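You operate a simulated robot arm through the tools that you are given. There is no shell and no other tool.

The job below is to be done with a simulated robot arm. You get a single attempt, and the scene is never put back.

Task
Test the boxed pump's earth and insulation, then set the result slider.
Fine: GOOD or REWORK by the printed limits; plug in its socket, magnet on the outlet, lid shut; knob back to OFF.
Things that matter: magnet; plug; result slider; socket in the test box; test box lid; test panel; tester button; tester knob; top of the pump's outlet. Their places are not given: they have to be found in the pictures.

The check looks at the end state, three seconds after you hand in, the way a careful person would. Anything else that was tipped, shoved, dropped, spilled or broken makes it a failure. Lids that push on must go on centred and level and be pressed home; caps that screw on are set level and turned clockwise until they are tight.

Robot
A 6-joint arm with a three-finger gripper, fixed in place. Base frame: the origin is at the foot of the arm, x ahead of it, y to its left, z up; the work surface is at about z = 812. Lengths are in mm, angles in rad, forces in N, time in s.
Its first joint turns from -2.897 to 2.897 rad. Payload 4.89 kg.
The tool frame sits at the grasp point between the pads (the TCP): z along the fingers, y along the line on which they close. The tips reach 30 mm beyond it. The gripper opens to 164 mm. The gripper's body begins 125 mm behind the TCP.
Orientation is that of the tool frame in the base frame, as a unit quaternion [x, y, z, w]. With the fingers straight down and closing along the base's y, the tool's x points along the base's -x, its y along +y and its z along -z.

Tools
- The arm moves only by the tool drive_tool. Its arguments are lists of equal length, an entry for each row: "translation": the shift along the tool's x, y, z in mm, a list of three; "delta_rot": the turn, a rotation vector about the tool's x, y, z in rad, a list of three; "hand": the closure in counts, from 0 (fully open) to 255 (shut). In form: {"translation": [[tx, ty, tz], ...], "delta_rot": [[rx, ry, rz], ...], "hand": [hand, ...]}. A call has 1 to 20 rows; each row shifts and turns the commanded pose from where the row before left it, along the tool's axes as they then stand. Rows are played at 5 a second. More than 50 mm and 0.15 rad between two rows, or a gripper value outside its range, and nothing of the call is played. Where a pose cannot be reached the arm comes as near as it can. A force on the tool above 60 N (or 10 N above the force at the start of the call, whichever is more), or a blocked arm, ends the call early, and 0.2 s more pass. Each finger travels about 108 mm/s and halts on what it meets, pressing with about 24 N; the grip force reading is that of the motor and also rises with nothing between the fingers. The clock runs only during rows and for 0.2 s after the last one: add rows that do not move to give the fingers time. The reply holds the time, the measured pose of the TCP, the force on the tool along the base axes, the opening and the grip force, in the units named above and with some noise, with the torque about the TCP (base axes, N m) and any sound that the robot's microphone picked up, and new pictures: "pictures" is both (left out), scene, wrist or none.
- Cameras (640 x 400 px; columns grow to the right, rows downward): "scene" is fixed at [49.6, 649.7, 1476.6]; the picture's right is [-0.53, -0.85, 0.00], its down [-0.30, 0.19, -0.94] and it looks along [0.79, -0.50, -0.35] (base axes); focal length 284 px, centre (320, 200). "wrist" rides on the gripper at [76, -2, -152] in the tool frame; the picture's right is [0.02, 1.00, 0.00], its down [-0.88, 0.02, -0.47] and it looks along [-0.47, 0.01, 0.88] (tool axes); focal length 247 px, centre (320, 200).
- slide_trunk(by): slides the trunk up (or, below 0, down) by that many mm; the arm rides with it, the base frame stays. It gives what a move gives, with no picture.
- pixel_to_xyz(camera, pixels): for up to 12 pixels [column, row] of the newest picture of that camera ("zoom" is the newest enlarged one), the place [x, y, z] in the base frame of the surface seen there, good to about 3 mm. It takes no simulated time.
- enlarge(camera, box): a new picture of the part [left, top, right, bottom] of that camera's present view, enlarged. It takes no simulated time.
- hand_in(): hands the job in; it is judged then, once.

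Unless the task says otherwise, let go and move clear before handing in.

The tools are called after ">>>" as name(argument=value, ...) on one line, values as JSON. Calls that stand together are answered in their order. drive_tool: Moves the arm, as the interface text tells. Its arguments: {"type":"object","properties":{"translation":{"type":"array","items":{"type":"array","items":{"type":"number"}}},"delta_rot":{"type":"array","items":{"type":"array","items":{"type":"number"}}},"hand":{"type":"array","items":{"type":"number"}},"pictures":{"type":"string","enum":["both","scene","wrist","none"]}},"required":["translation","delta_rot","hand"]} The other tools are called the same way: slide_trunk (by) slides the trunk up or down; pixel_to_xyz (camera, pixels) gives the place of the surface under pixels of a picture; enlarge (camera, box) takes an enlarged picture of a part of a camera's view; hand_in () hands the job in.

At the start:

```text
clock: 0.0
tcp_pos: [569.9, -11.2, 1437.9]
orientation: [0.0, 1.0, 0.0, 0.001]
force: [-0.7, -0.1, -0.2]
wrist_torque: [-0.01, 0.0, 0.01]
gripper_width: 164.1
finger_force: 0.0
trunk travel left (down, up): [-200.0, 190.0]
```

scene: 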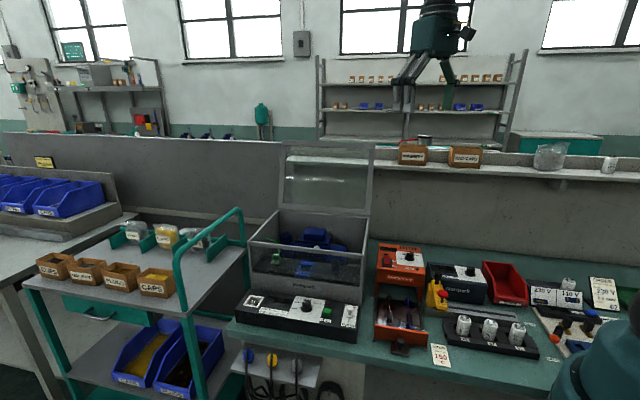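
wrist: 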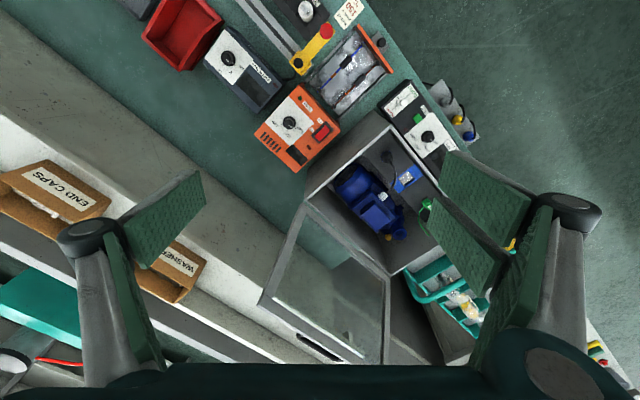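

The scene shows a test box with an open transparent lid (about pixel 320,190), a tester panel in front (300,310), and the pump inside. I'll enlarge these areas to read the prints.

>>> enlarge(camera="scene", box=[225, 280, 375, 374])

>>> enlarge(camera="scene", box=[230, 200, 390, 300])

>>> enlarge(camera="wrist", box=[300, 60, 500, 260])

```text
4.26 times, centred on (300, 327) of scene
```

zoom: 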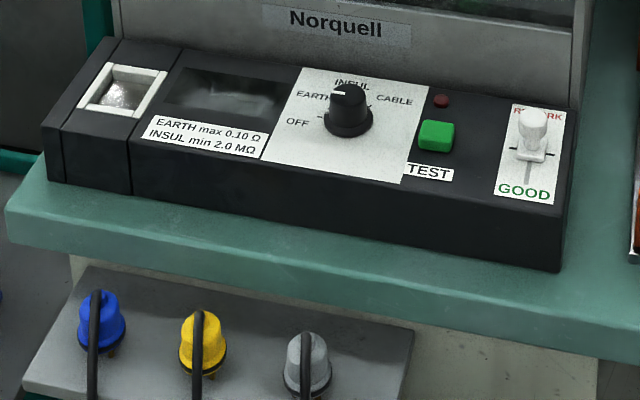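

```text
4.00 times, centred on (310, 250) of scene
```

zoom: 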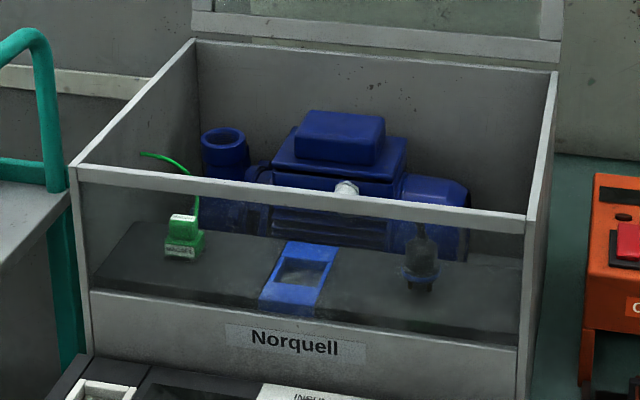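

```text
2.00 times, centred on (400, 160) of wrist
```

zoom: 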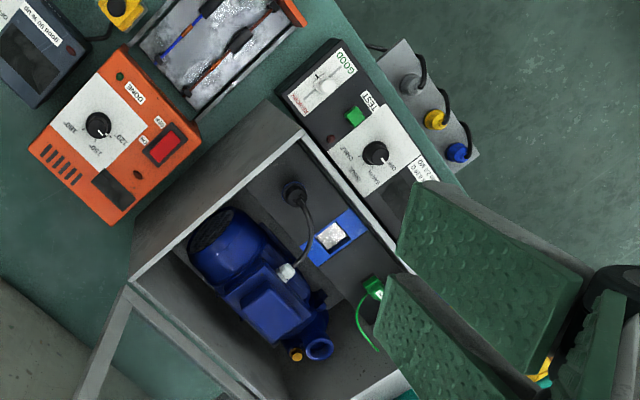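

The pump, black plug, blue socket and green magnet are visible in the wrist zoom. I'll take closer zooms and get coordinates.

>>> enlarge(camera="wrist", box=[370, 130, 450, 220])

>>> enlarge(camera="scene", box=[265, 130, 385, 205])

>>> pixel_to_xyz(camera="scene", pixels=[[249, 242], [363, 254], [278, 210], [369, 218], [285, 148], [373, 149], [250, 290], [357, 304], [234, 322], [236, 310]])

>>> pixel_to_xyz(camera="wrist", pixels=[[432, 176], [446, 138], [436, 115], [420, 90], [388, 155], [412, 177], [425, 205], [380, 190], [402, 234], [391, 236], [450, 110], [482, 120]])

```text
4.44 times, centred on (410, 175) of wrist
```

zoom: 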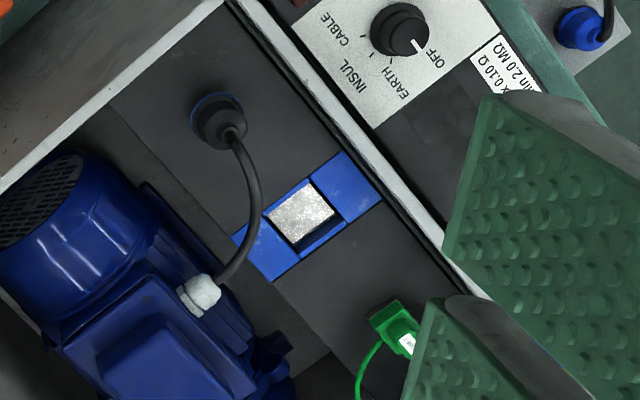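

```text
5.33 times, centred on (325, 168) of scene
```

zoom: 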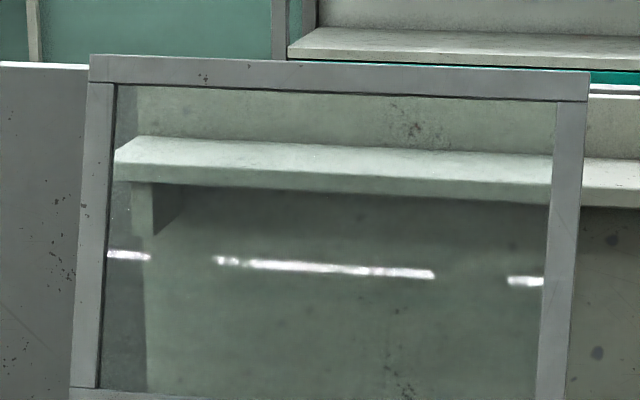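

```text
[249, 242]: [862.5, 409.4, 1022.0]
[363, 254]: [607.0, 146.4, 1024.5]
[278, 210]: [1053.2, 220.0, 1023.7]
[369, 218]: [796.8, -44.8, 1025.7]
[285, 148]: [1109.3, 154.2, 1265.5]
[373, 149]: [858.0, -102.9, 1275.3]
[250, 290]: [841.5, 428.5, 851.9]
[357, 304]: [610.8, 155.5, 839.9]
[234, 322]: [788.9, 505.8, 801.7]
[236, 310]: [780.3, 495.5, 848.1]
```

```text
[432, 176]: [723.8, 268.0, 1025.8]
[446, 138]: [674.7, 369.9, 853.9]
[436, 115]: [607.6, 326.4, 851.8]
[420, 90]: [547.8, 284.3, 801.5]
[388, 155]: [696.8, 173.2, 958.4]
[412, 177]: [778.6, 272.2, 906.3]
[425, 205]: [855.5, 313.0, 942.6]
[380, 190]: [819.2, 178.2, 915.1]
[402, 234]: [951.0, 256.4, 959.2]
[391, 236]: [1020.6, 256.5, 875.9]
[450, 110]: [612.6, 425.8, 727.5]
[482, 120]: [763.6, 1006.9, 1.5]
```

The box is turned about 45° (rim corners at (862,409), (607,146), (1053,220), (797,-45), z≈1024). I'll move above the box front with the tool turned so the wrist camera looks into it.

>>> drive_tool(translation=[[-10.5, 32.7, 29.8], [-10.5, 32.7, 29.8], [-10.5, 32.7, 29.8], [-10.5, 32.7, 29.8], [-10.5, 32.7, 29.8], [-10.5, 32.7, 29.8], [-10.5, 32.7, 29.8], [-10.5, 32.7, 29.8], [-10.5, 32.7, 29.8], [-10.5, 32.7, 29.8], [-10.5, 32.7, 29.8], [0, 0, 0], [0, 0, 0], [0, 0, 0], [0, 0, 0], [0, 0, 0], [0, 0, 0], [0, 0, 0]], delta_rot=[[0, 0, 0], [0, 0, 0], [0, 0, 0], [0, 0, 0], [0, 0, 0], [0, 0, 0], [0, 0, 0], [0, 0, 0], [0, 0, 0], [0, 0, 0], [0, 0, 0], [0, 0, 0.131], [0, 0, 0.131], [0, 0, 0.131], [0, 0, 0.131], [0, 0, 0.131], [0, 0, 0.131], [0, 0, 0]], hand=[0, 0, 0, 0, 0, 0, 0, 0, 0, 0, 0, 0, 0, 0, 0, 0, 0, 0])

```text
clock: 3.8
tcp_pos: [684.9, 348.5, 1112.3]
orientation: [0.383, 0.924, 0.0, 0.0]
force: [-0.2, 0.3, 0.0]
wrist_torque: [-0.02, 0.02, 0.03]
gripper_width: 164.1
finger_force: 0.0
trunk travel left (down, up): [-200.0, 190.0]
```

scene: 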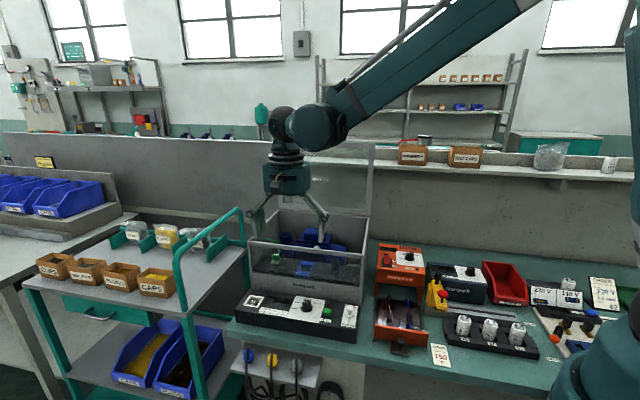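
wrist: 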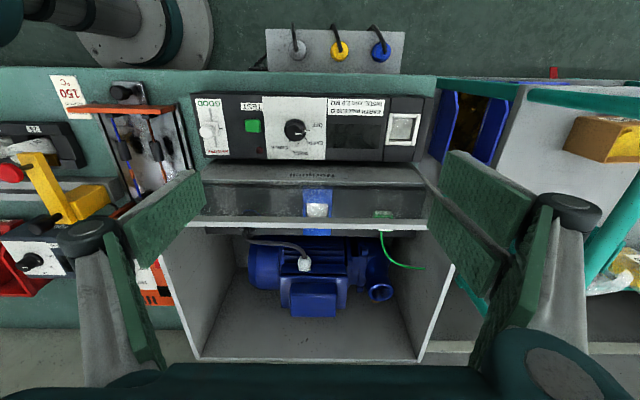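

The view is aligned with the box; the shelf with socket is seen through the front glass at (317,210). I'll zoom in on both the panel and interior.

>>> enlarge(camera="wrist", box=[180, 80, 440, 240])

>>> enlarge(camera="wrist", box=[190, 180, 460, 350])

```text
2.46 times, centred on (310, 160) of wrist
```

zoom: 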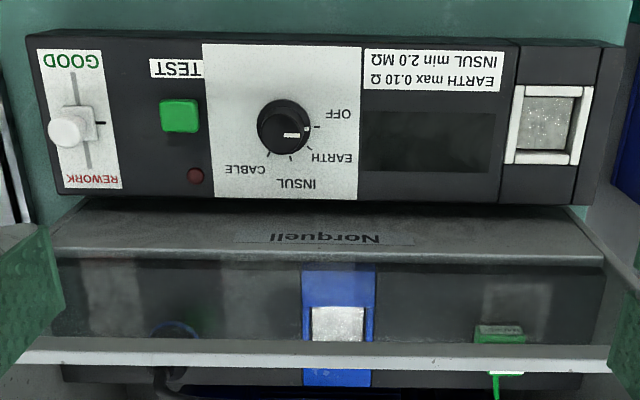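

```text
2.35 times, centred on (325, 265) of wrist
```

zoom: 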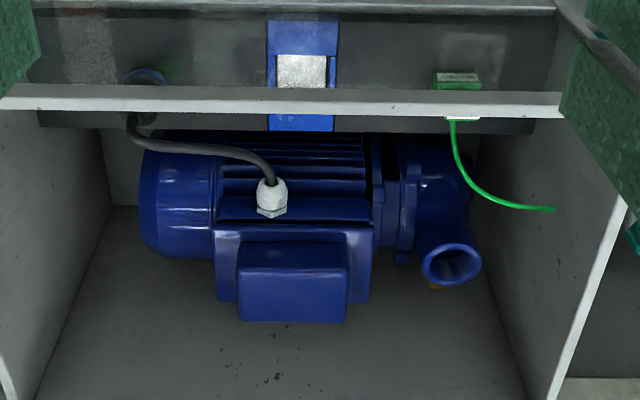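

I need to see the shelf from directly above; I'll move the camera over the shelf at the same height.

>>> drive_tool(translation=[[-39, 1.6, 0], [-39, 1.6, 0], [-39, 1.6, 0], [-39, 1.6, 0], [-39, 1.6, 0], [0, 0, 0]], delta_rot=[[0, 0, 0], [0, 0, 0], [0, 0, 0], [0, 0, 0], [0, 0, 0], [0, 0, 0]], hand=[0, 0, 0, 0, 0, 0])

```text
clock: 5.2
tcp_pos: [831.5, 213.4, 1105.2]
orientation: [0.384, 0.923, 0.001, 0.0]
force: [1.2, 0.4, -0.6]
wrist_torque: [0.04, 0.1, -0.01]
gripper_width: 163.8
finger_force: 0.1
trunk travel left (down, up): [-200.0, 190.0]
```

scene: 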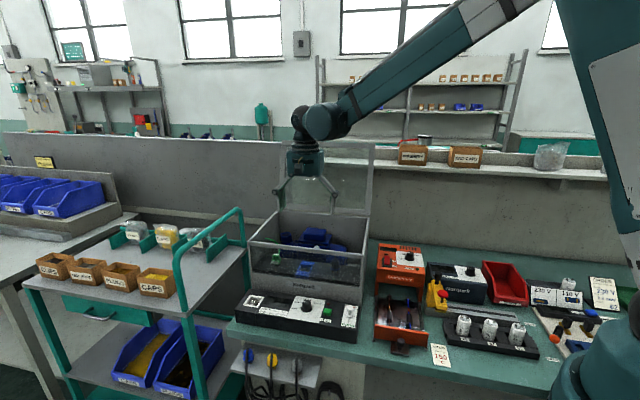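
wrist: 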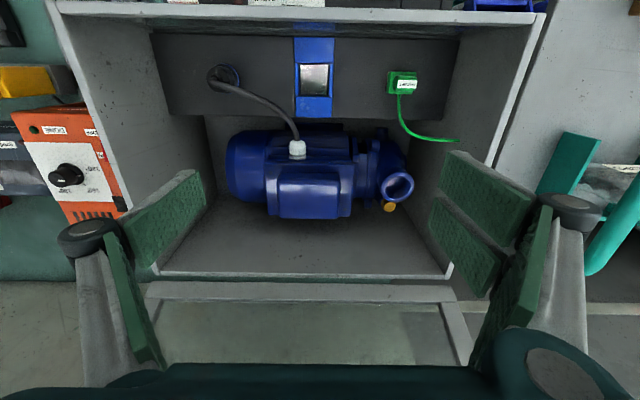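

>>> enlarge(camera="wrist", box=[190, 30, 350, 130])

>>> enlarge(camera="wrist", box=[330, 50, 490, 230])

>>> enlarge(camera="wrist", box=[280, 30, 350, 124])

>>> pixel_to_xyz(camera="wrist", pixels=[[314, 80], [314, 49], [314, 105], [299, 80], [329, 80], [222, 72], [235, 75], [403, 83], [397, 185], [411, 192], [260, 80], [390, 206]])

```text
4.00 times, centred on (270, 80) of wrist
```

zoom: 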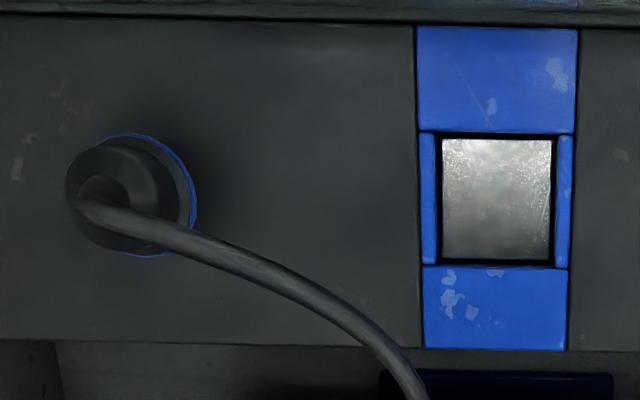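

```text
2.22 times, centred on (410, 140) of wrist
```

zoom: 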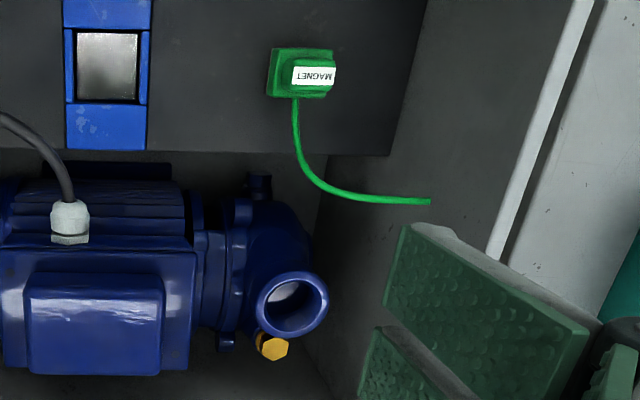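

```text
4.26 times, centred on (315, 77) of wrist
```

zoom: 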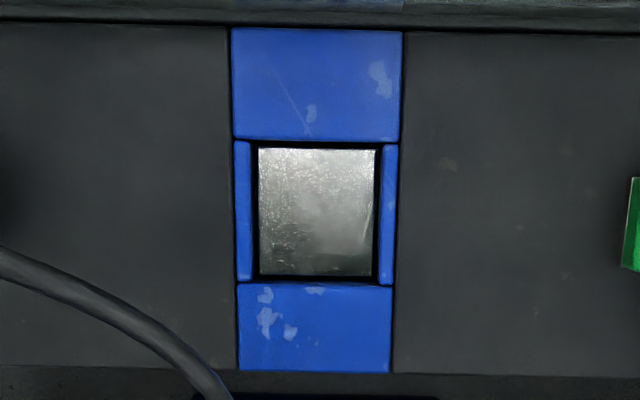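

```text
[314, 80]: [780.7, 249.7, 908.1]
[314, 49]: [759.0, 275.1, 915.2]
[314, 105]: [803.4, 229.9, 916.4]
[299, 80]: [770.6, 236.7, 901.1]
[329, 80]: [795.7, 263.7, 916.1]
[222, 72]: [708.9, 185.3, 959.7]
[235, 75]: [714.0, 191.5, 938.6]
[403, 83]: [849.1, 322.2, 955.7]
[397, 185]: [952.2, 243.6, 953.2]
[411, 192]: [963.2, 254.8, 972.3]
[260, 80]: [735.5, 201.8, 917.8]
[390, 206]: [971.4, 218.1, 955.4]
```

>>> enlarge(camera="scene", box=[316, 245, 364, 275])

>>> enlarge(camera="scene", box=[256, 230, 336, 280])

>>> enlarge(camera="wrist", box=[200, 50, 256, 95])

```text
13.33 times, centred on (340, 260) of scene
```

zoom: 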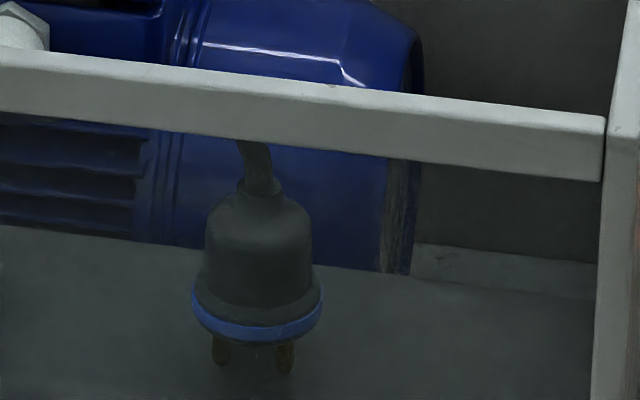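

```text
8.00 times, centred on (296, 255) of scene
```

zoom: 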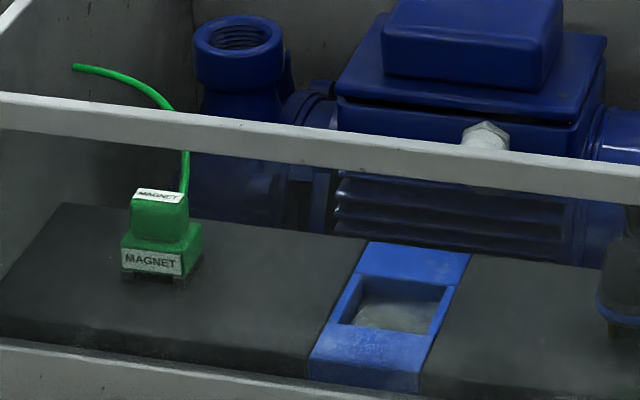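

```text
8.89 times, centred on (228, 72) of wrist
```

zoom: 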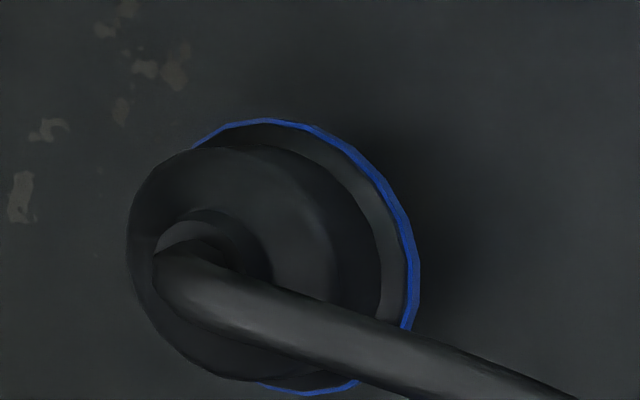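

The plug (black, blue ring, two pins) stands at about (709,187), the blue socket recess is centred about (781,250), the magnet is at (849,322), and the outlet ring is near (957,250). I'll check that the arm can reach over the outlet at a safe height.

>>> drive_tool(translation=[[-21, 38, 0], [-21, 38, 0], [-21, 38, 0], [0, 0, 0]], delta_rot=[[0, 0, 0], [0, 0, 0], [0, 0, 0], [0, 0, 0]], hand=[0, 0, 0, 0])

```text
clock: 6.2
tcp_pos: [953.9, 251.5, 1106.1]
orientation: [0.383, 0.924, -0.001, -0.001]
force: [0.8, 0.4, -1.8]
wrist_torque: [-0.1, 0.18, -0.02]
gripper_width: 164.0
finger_force: 0.0
trunk travel left (down, up): [-200.0, 190.0]
```

scene: 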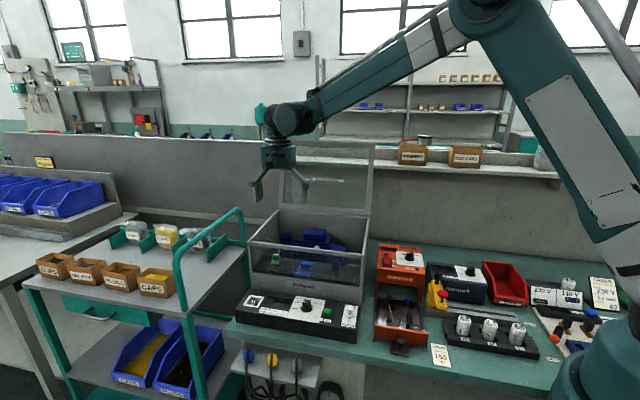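
wrist: 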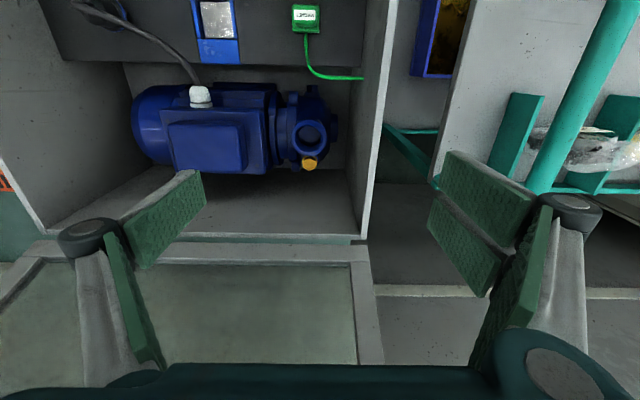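

The arm reaches over the outlet. I'll measure the outlet and magnet from this view.

>>> enlarge(camera="wrist", box=[270, 0, 390, 180])

>>> pixel_to_xyz(camera="wrist", pixels=[[296, 132], [326, 132], [311, 121], [311, 143], [299, 125], [323, 139], [306, 15], [306, 8], [306, 27], [294, 15], [318, 15], [365, 77]])

```text
2.22 times, centred on (330, 90) of wrist
```

zoom: 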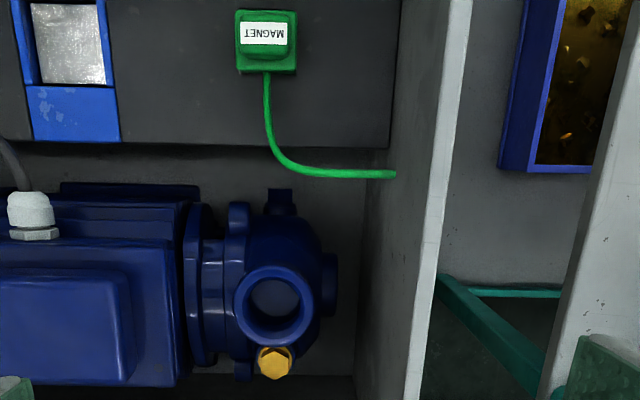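

```text
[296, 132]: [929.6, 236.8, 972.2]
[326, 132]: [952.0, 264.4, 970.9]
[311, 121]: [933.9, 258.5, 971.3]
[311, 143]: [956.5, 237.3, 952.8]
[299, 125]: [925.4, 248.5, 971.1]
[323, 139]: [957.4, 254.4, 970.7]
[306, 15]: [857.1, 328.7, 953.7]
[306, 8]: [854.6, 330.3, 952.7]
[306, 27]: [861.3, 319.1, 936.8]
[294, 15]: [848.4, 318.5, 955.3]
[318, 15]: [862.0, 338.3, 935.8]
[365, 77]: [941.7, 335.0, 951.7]
```

>>> enlarge(camera="scene", box=[230, 100, 350, 220])

>>> enlarge(camera="scene", box=[240, 195, 380, 285])

```text
3.33 times, centred on (290, 160) of scene
```

zoom: 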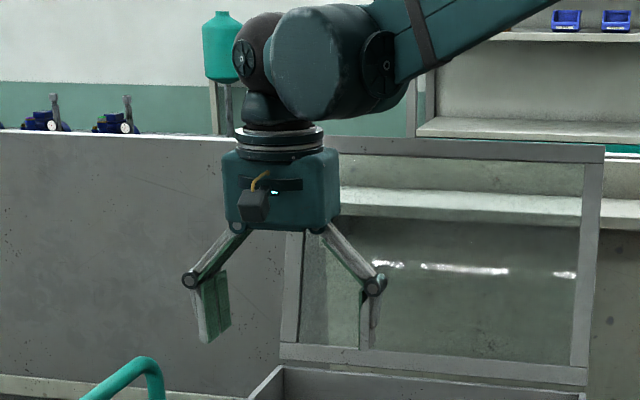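

```text
4.44 times, centred on (310, 240) of scene
```

zoom: 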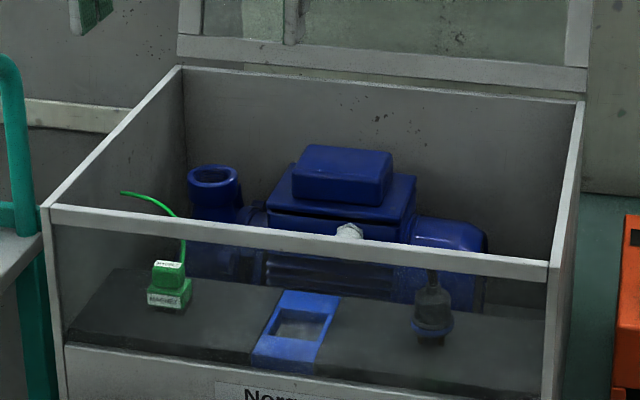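

The outlet ring centre computes to about (941,247,971) and the magnet to about (855,325) with a handle top at z≈955. I'll go above the magnet with the fingers narrowed and refine.

>>> drive_tool(translation=[[30.75, -4.6, 0], [30.75, -4.6, 0], [30.75, -4.6, 0], [30.75, -4.6, 0], [0, 0, 20], [0, 0, 20], [0, 0, 0]], delta_rot=[[0, 0, 0], [0, 0, 0], [0, 0, 0], [0, 0, 0], [0, 0, 0], [0, 0, 0], [0, 0, 0]], hand=[60, 120, 165, 165, 165, 165, 165])

```text
clock: 7.8
tcp_pos: [853.8, 328.9, 1068.3]
orientation: [0.383, 0.924, -0.001, 0.0]
force: [0.2, 0.0, -0.6]
wrist_torque: [-0.03, 0.0, 0.03]
gripper_width: 58.1
finger_force: 0.1
trunk travel left (down, up): [-200.0, 190.0]
```

scene: 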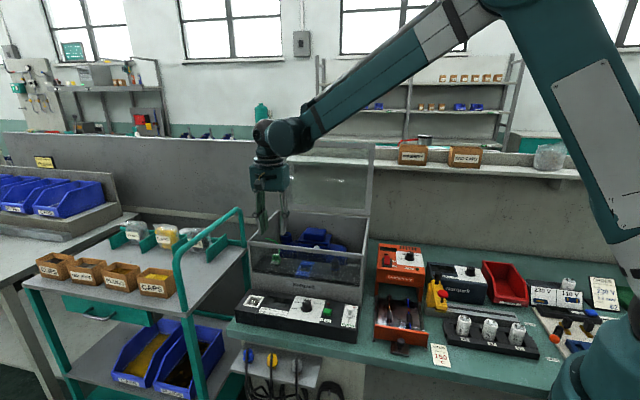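
wrist: 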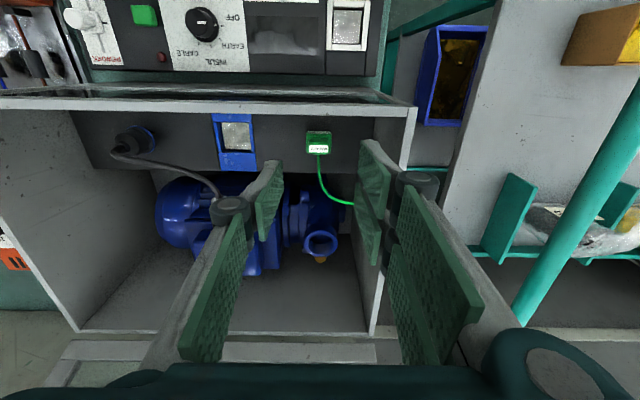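

>>> enlarge(camera="wrist", box=[280, 115, 360, 165])

```text
8.00 times, centred on (320, 140) of wrist
```

zoom: 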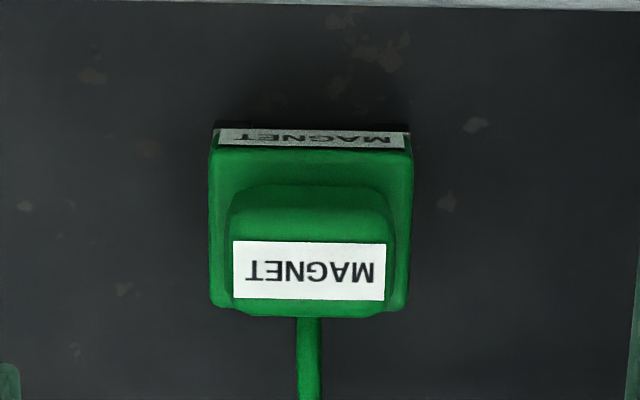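

The magnet is centred at wrist (318.6,148.7) versus expected (320.4,147), so I shift about -2 mm in tool y and x and then descend partway.

>>> drive_tool(translation=[[-2, -2, 0], [0, 0, 27], [0, 0, 27], [0, 0, 26], [0, 0, 0]], delta_rot=[[0, 0, 0], [0, 0, 0], [0, 0, 0], [0, 0, 0], [0, 0, 0]], hand=[165, 165, 165, 165, 165])

```text
clock: 9.0
tcp_pos: [855.7, 323.0, 987.7]
orientation: [0.383, 0.924, 0.0, 0.0]
force: [0.7, -0.1, -0.6]
wrist_torque: [0.01, 0.01, 0.0]
gripper_width: 58.1
finger_force: 0.0
trunk travel left (down, up): [-200.0, 190.0]
```

scene: 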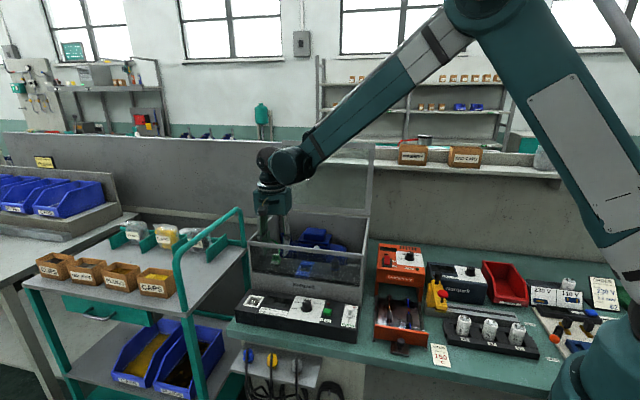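
wrist: 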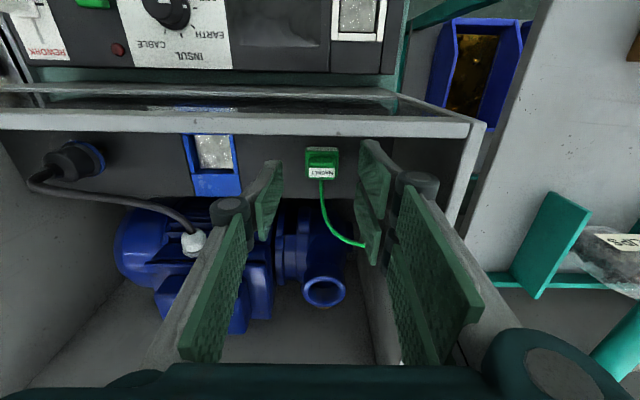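

The magnet label at (320,172) matches the expected grasp line. I'll descend 18 mm more and close on the handle.

>>> drive_tool(translation=[[0, 0, 9], [0, 0, 9], [0, 0, 0], [0, 0, 0], [0, 0, 0], [0, 0, 0], [0, 0, 0], [0, 0, 0]], delta_rot=[[0, 0, 0], [0, 0, 0], [0, 0, 0], [0, 0, 0], [0, 0, 0], [0, 0, 0], [0, 0, 0], [0, 0, 0]], hand=[165, 165, 165, 185, 205, 225, 240, 240])

```text
clock: 10.8
tcp_pos: [852.9, 324.1, 970.4]
orientation: [0.383, 0.924, -0.001, -0.001]
force: [0.1, 0.9, -1.4]
wrist_torque: [-0.01, 0.0, -0.01]
gripper_width: 23.4
finger_force: 24.4
trunk travel left (down, up): [-200.0, 190.0]
```

scene: 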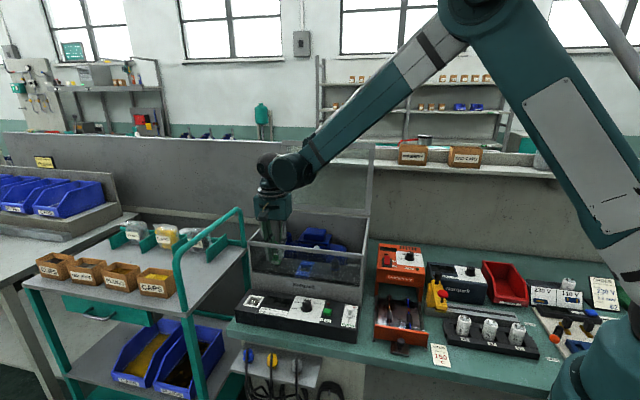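
wrist: 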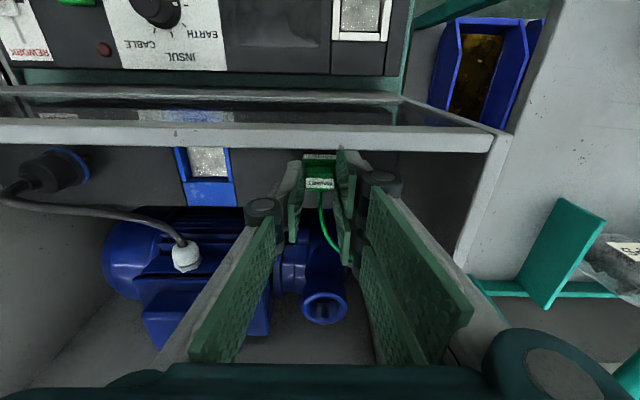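

The handle is gripped (opening 23.4 mm, 24 N). I'll lift the magnet straight up 80 mm.

>>> drive_tool(translation=[[0, 0, -10], [0, 0, -20], [0, 0, -25], [0, 0, -25], [0, 0, 0]], delta_rot=[[0, 0, 0], [0, 0, 0], [0, 0, 0], [0, 0, 0], [0, 0, 0]], hand=[240, 240, 240, 240, 240])

```text
clock: 12.0
tcp_pos: [851.1, 321.8, 1052.4]
orientation: [0.383, 0.924, -0.001, 0.0]
force: [-0.7, -0.2, 0.0]
wrist_torque: [0.02, -0.11, 0.01]
gripper_width: 23.2
finger_force: 23.8
trunk travel left (down, up): [-200.0, 190.0]
```

scene: 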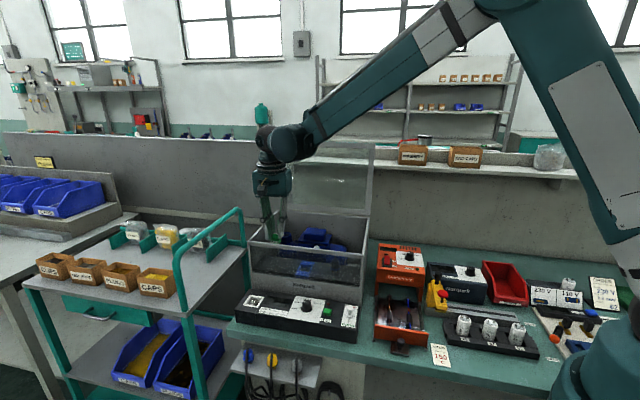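
wrist: 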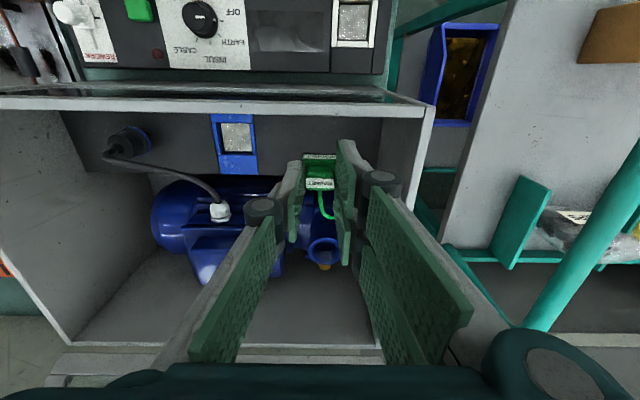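

The magnet is lifted. I'll measure the outlet ring again from here.

>>> enlarge(camera="wrist", box=[283, 225, 363, 275])

>>> pixel_to_xyz(camera="wrist", pixels=[[310, 248], [337, 248], [323, 240], [316, 257], [333, 256], [312, 243], [334, 243]])

```text
8.00 times, centred on (323, 250) of wrist
```

zoom: 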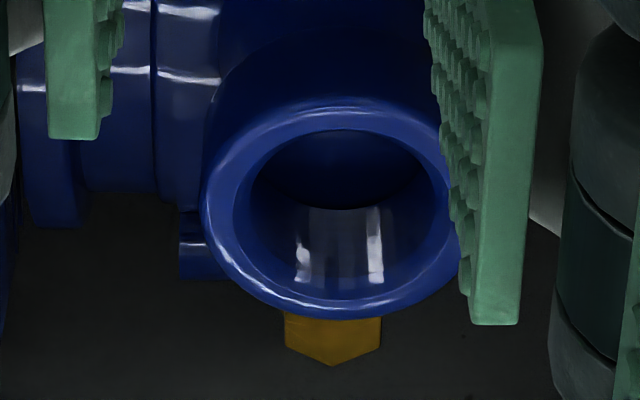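

```text
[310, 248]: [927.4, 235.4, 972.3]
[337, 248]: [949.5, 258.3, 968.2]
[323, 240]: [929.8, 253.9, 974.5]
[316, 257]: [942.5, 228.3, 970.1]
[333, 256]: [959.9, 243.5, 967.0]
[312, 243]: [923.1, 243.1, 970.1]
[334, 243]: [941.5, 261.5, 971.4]
```

The ring centre works out to (941,245,971), a tool-frame offset of about (-117, +7). I'll carry the magnet over it at this height.

>>> drive_tool(translation=[[-29.2, 1.8, 0], [-29.2, 1.8, 0], [-29.2, 1.8, 0], [-29.2, 1.8, 0], [0, 0, 0]], delta_rot=[[0, 0, 0], [0, 0, 0], [0, 0, 0], [0, 0, 0], [0, 0, 0]], hand=[240, 240, 240, 240, 240])

```text
clock: 13.2
tcp_pos: [941.0, 246.8, 1052.8]
orientation: [0.383, 0.924, 0.0, 0.0]
force: [-0.4, 0.5, -0.8]
wrist_torque: [0.01, 0.02, 0.05]
gripper_width: 23.2
finger_force: 24.3
trunk travel left (down, up): [-200.0, 190.0]
```

scene: 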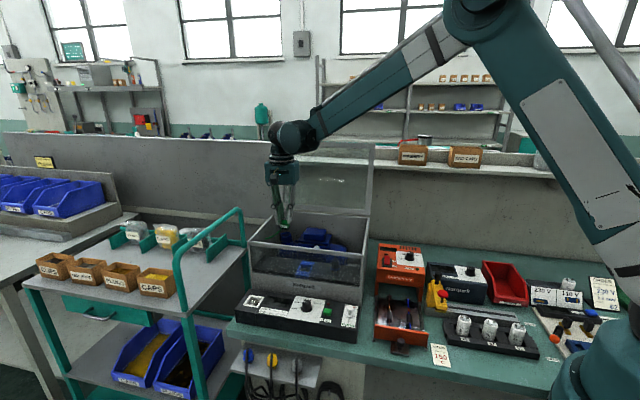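
wrist: 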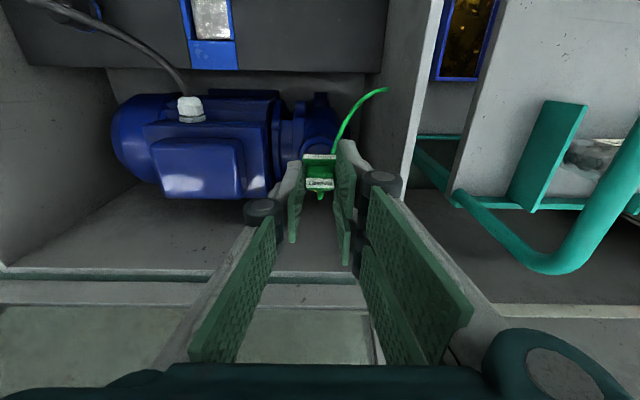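

>>> enlarge(camera="wrist", box=[270, 110, 370, 210])

>>> enlarge(camera="scene", box=[250, 190, 330, 260])

```text
4.00 times, centred on (320, 160) of wrist
```

zoom: 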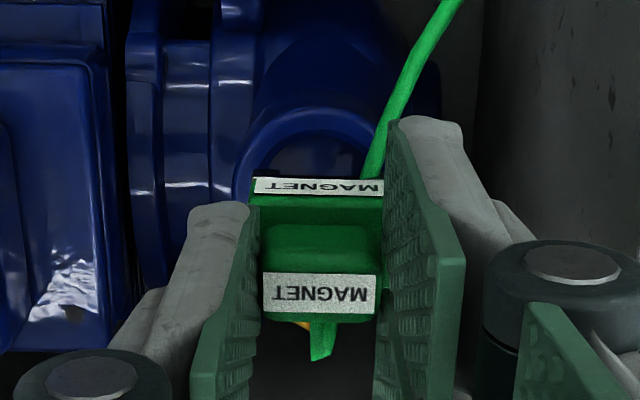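

```text
5.71 times, centred on (290, 225) of scene
```

zoom: 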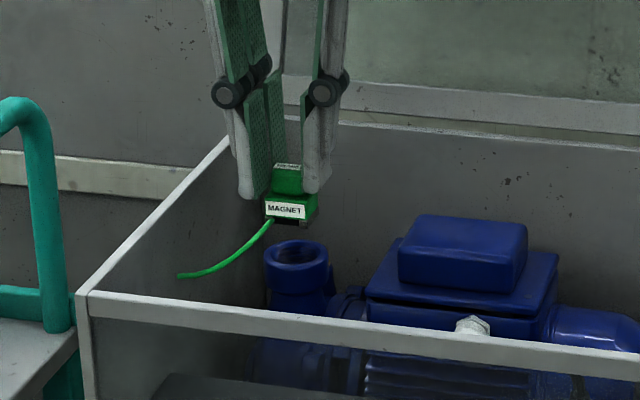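

The magnet is above the outlet, but its wire exits at the back and passes beneath the magnet toward the left wall. I'll turn the tool +90° so the wire side faces the left wall before lowering.

>>> drive_tool(translation=[[0, 0, 0], [0, 0, 0], [0, 0, 0], [0, 0, 0], [0, 0, 0], [0, 0, 0], [0, 0, 0], [0, 0, 0], [0, 0, 0], [0, 0, 0], [0, 0, 0], [0, 0, 0]], delta_rot=[[0, 0, -0.1428], [0, 0, -0.1428], [0, 0, -0.1428], [0, 0, -0.1428], [0, 0, -0.1428], [0, 0, -0.1428], [0, 0, -0.1428], [0, 0, -0.1428], [0, 0, -0.1428], [0, 0, -0.1428], [0, 0, -0.1428], [0, 0, 0]], hand=[240, 240, 240, 240, 240, 240, 240, 240, 240, 240, 240, 240])

```text
clock: 15.8
tcp_pos: [942.5, 245.6, 1052.8]
orientation: [-0.383, 0.924, -0.001, 0.0]
force: [0.1, -0.2, -0.3]
wrist_torque: [0.0, 0.01, 0.02]
gripper_width: 23.4
finger_force: 23.6
trunk travel left (down, up): [-200.0, 190.0]
```

scene: 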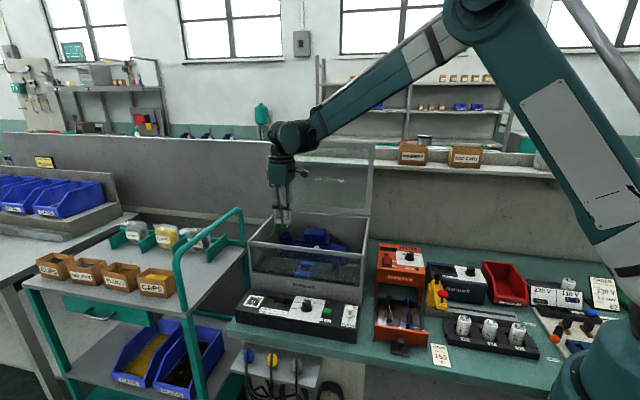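
wrist: 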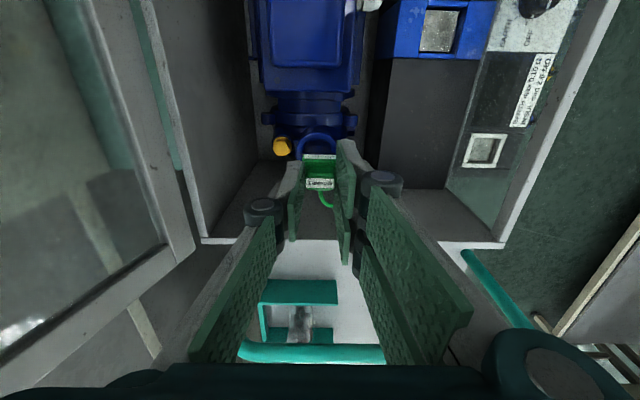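

>>> enlarge(camera="wrist", box=[280, 120, 360, 210])

>>> enlarge(camera="scene", box=[250, 190, 330, 260])

```text
4.44 times, centred on (320, 165) of wrist
```

zoom: 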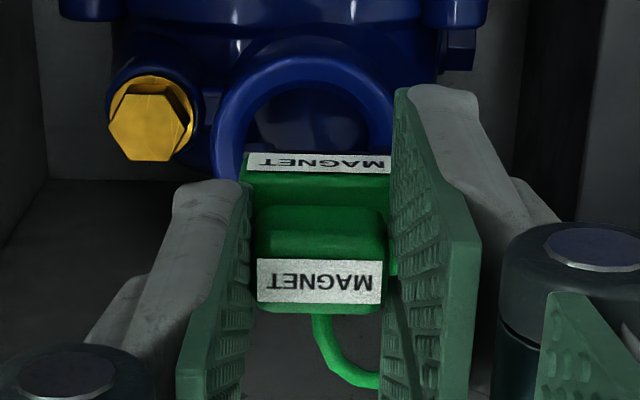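

```text
5.71 times, centred on (290, 225) of scene
```

zoom: 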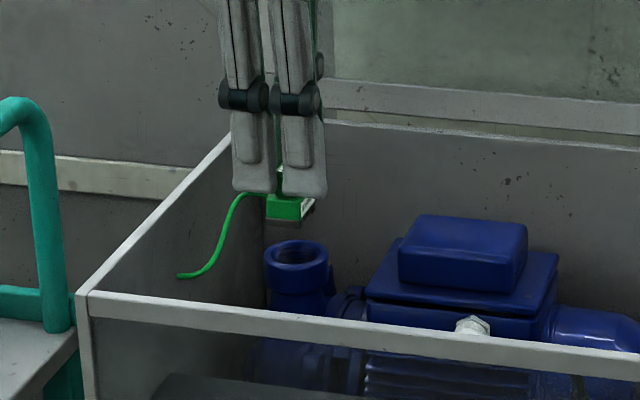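

The ring centre appears at column ~316.5 versus 320.5 expected, so the magnet needs about (+1, -3.7) mm in the tool frame. I'll shift, lower 20 mm and check.

>>> drive_tool(translation=[[1, -3.7, 0], [0, 0, 10], [0, 0, 8], [0, 0, 0]], delta_rot=[[0, 0, 0], [0, 0, 0], [0, 0, 0], [0, 0, 0]], hand=[240, 240, 240, 240])

>>> enlarge(camera="wrist", box=[280, 120, 360, 210])

>>> enlarge(camera="scene", box=[260, 205, 320, 245])

```text
clock: 16.8
tcp_pos: [944.4, 243.4, 1033.7]
orientation: [-0.382, 0.924, -0.001, 0.0]
force: [0.3, -0.5, -0.4]
wrist_torque: [0.0, 0.04, 0.01]
gripper_width: 23.3
finger_force: 24.3
trunk travel left (down, up): [-200.0, 190.0]
```

scene: 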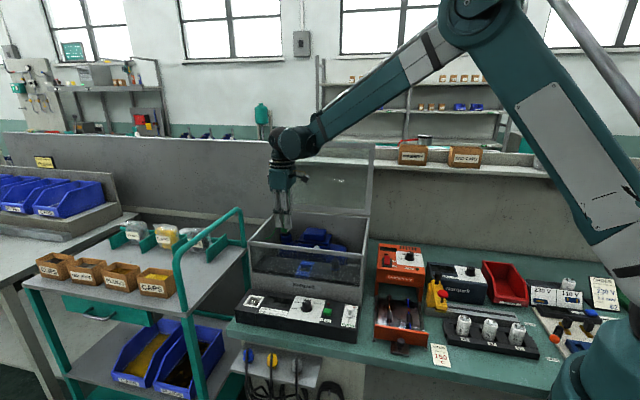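
wrist: 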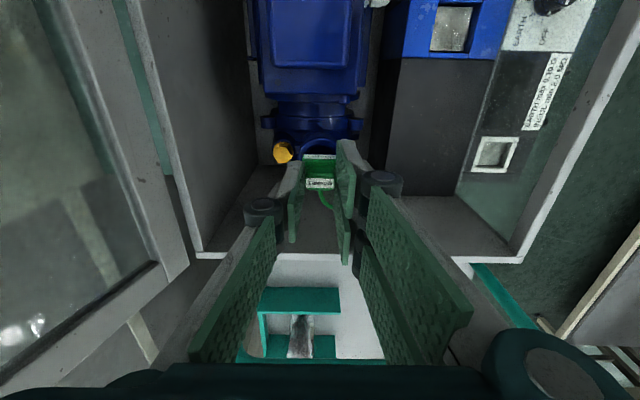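

```text
4.44 times, centred on (320, 165) of wrist
```

zoom: 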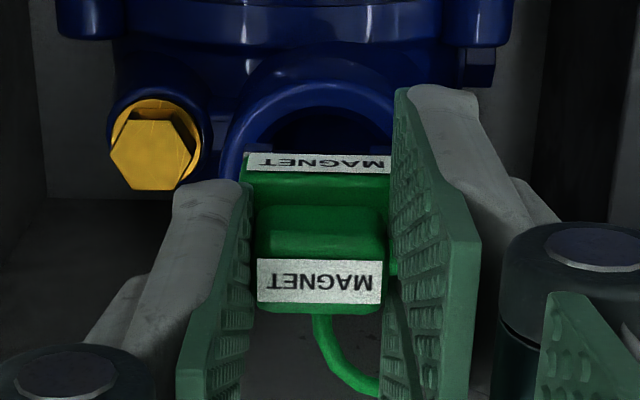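

```text
10.00 times, centred on (290, 225) of scene
```

zoom: 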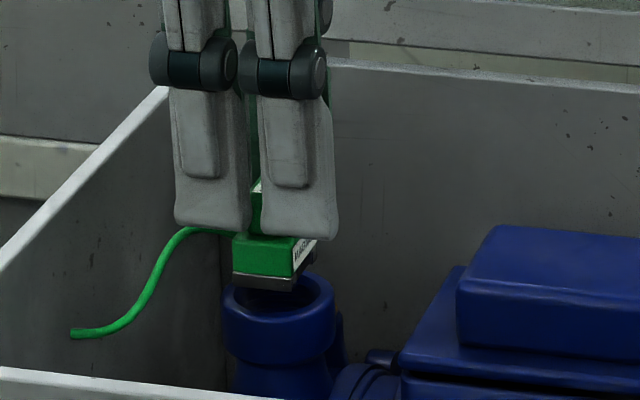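

The ring arc is now centred under the magnet (peak at zoom x≈318). I'll lower in small steps until contact.

>>> drive_tool(translation=[[0, 0, 3], [0, 0, 2], [0, 0, 1.5], [0, 0, 1], [0, 0, 0]], delta_rot=[[0, 0, 0], [0, 0, 0], [0, 0, 0], [0, 0, 0], [0, 0, 0]], hand=[240, 240, 240, 240, 240], pictures="none")

>>> enlarge(camera="scene", box=[260, 205, 320, 245])

```text
clock: 18.0
tcp_pos: [943.4, 241.6, 1025.9]
orientation: [-0.382, 0.924, 0.0, 0.0]
force: [0.6, 0.0, -0.8]
wrist_torque: [-0.01, -0.05, -0.03]
gripper_width: 23.4
finger_force: 24.3
trunk travel left (down, up): [-200.0, 190.0]
```

```text
10.00 times, centred on (290, 225) of scene
```

zoom: 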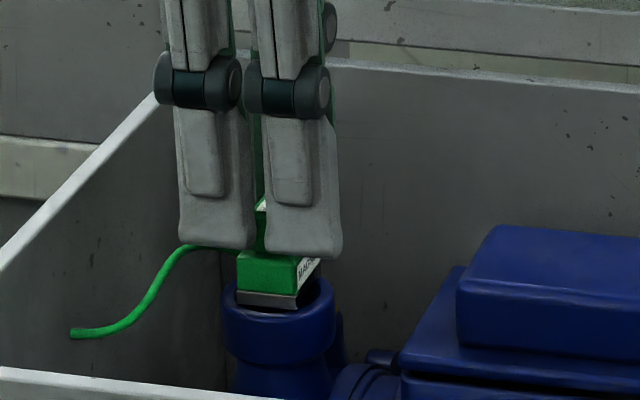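

>>> drive_tool(translation=[[0, 0, 1], [0, 0, 1], [0, 0, 0.5], [0, 0, 0]], delta_rot=[[0, 0, 0], [0, 0, 0], [0, 0, 0], [0, 0, 0]], hand=[240, 240, 240, 240], pictures="none")

>>> enlarge(camera="scene", box=[270, 220, 300, 240])

```text
clock: 19.0
tcp_pos: [943.5, 243.7, 1025.6]
orientation: [-0.382, 0.924, 0.0, 0.001]
force: [1.7, -2.2, 22.9]
wrist_torque: [-0.04, -0.04, 0.03]
gripper_width: 23.4
finger_force: 23.7
trunk travel left (down, up): [-200.0, 190.0]
```

```text
16.00 times, centred on (285, 230) of scene
```

zoom: 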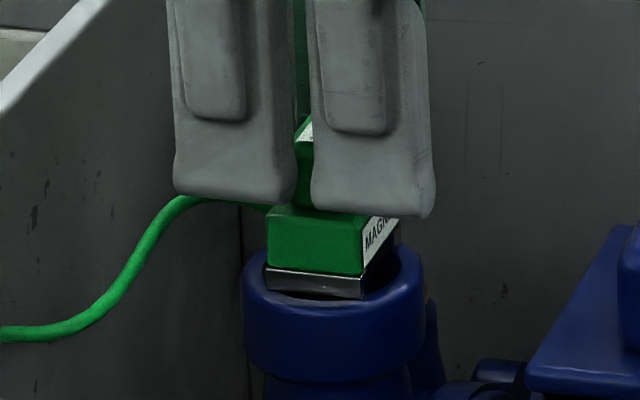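

Contact is made (23 N up) with the magnet centred on the ring. I'll ease off 1 mm, open the fingers and rise.

>>> drive_tool(translation=[[0, 0, -1], [0, 0, 0], [0, 0, 0], [0, 0, 0], [0, 0, 0]], delta_rot=[[0, 0, 0], [0, 0, 0], [0, 0, 0], [0, 0, 0], [0, 0, 0]], hand=[240, 235, 215, 185, 165], pictures="none")

>>> enlarge(camera="scene", box=[260, 210, 320, 250])

```text
clock: 20.2
tcp_pos: [943.9, 242.4, 1025.5]
orientation: [-0.383, 0.924, 0.0, 0.001]
force: [-0.5, -0.8, 1.1]
wrist_torque: [0.0, -0.01, 0.0]
gripper_width: 57.7
finger_force: 0.1
trunk travel left (down, up): [-200.0, 190.0]
```

```text
10.00 times, centred on (290, 230) of scene
```

zoom: 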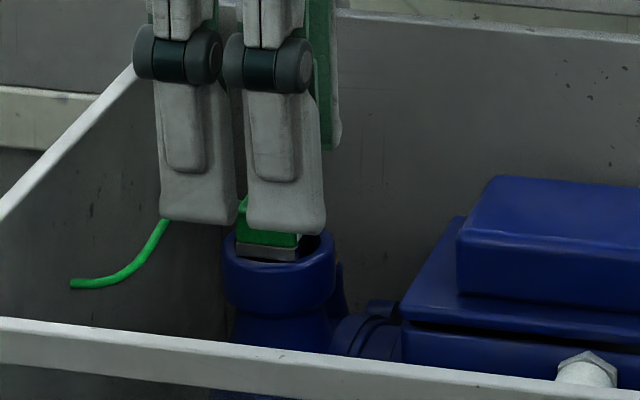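

The magnet stays on the outlet. I'll raise straight up 90 mm and look.

>>> drive_tool(translation=[[0, 0, -15], [0, 0, -25], [0, 0, -25], [0, 0, -25], [0, 0, 0]], delta_rot=[[0, 0, 0], [0, 0, 0], [0, 0, 0], [0, 0, 0], [0, 0, 0]], hand=[165, 165, 165, 165, 165])

>>> enlarge(camera="scene", box=[260, 210, 320, 250])

>>> enlarge(camera="wrist", box=[270, 100, 370, 200])

```text
clock: 21.4
tcp_pos: [945.6, 241.5, 1115.5]
orientation: [-0.382, 0.924, 0.001, -0.001]
force: [0.4, 0.2, 0.8]
wrist_torque: [-0.01, -0.06, -0.01]
gripper_width: 57.7
finger_force: 0.1
trunk travel left (down, up): [-200.0, 190.0]
```

scene: 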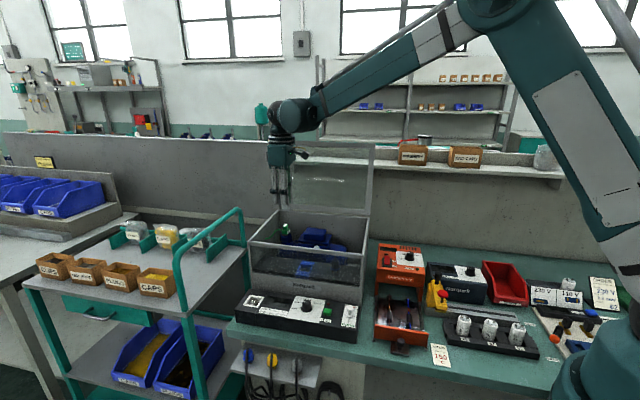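
wrist: 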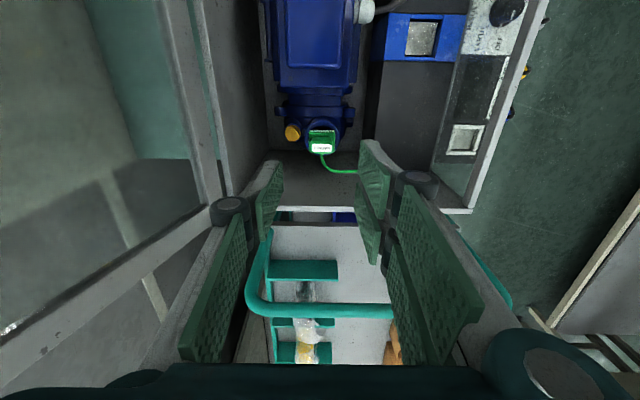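

```text
10.00 times, centred on (290, 230) of scene
```

zoom: 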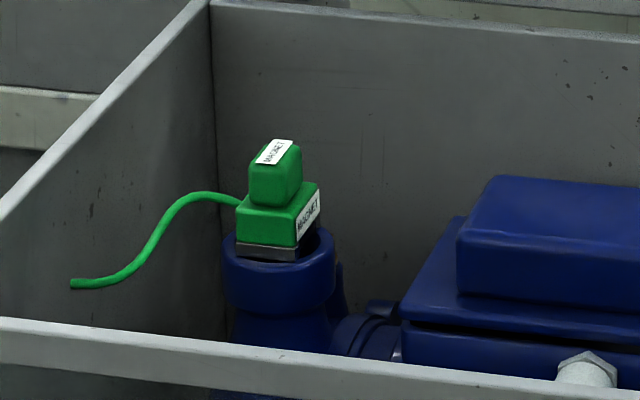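

```text
4.00 times, centred on (320, 150) of wrist
```

zoom: 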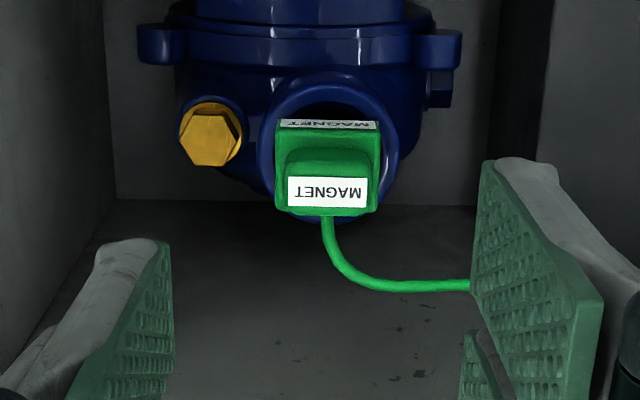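

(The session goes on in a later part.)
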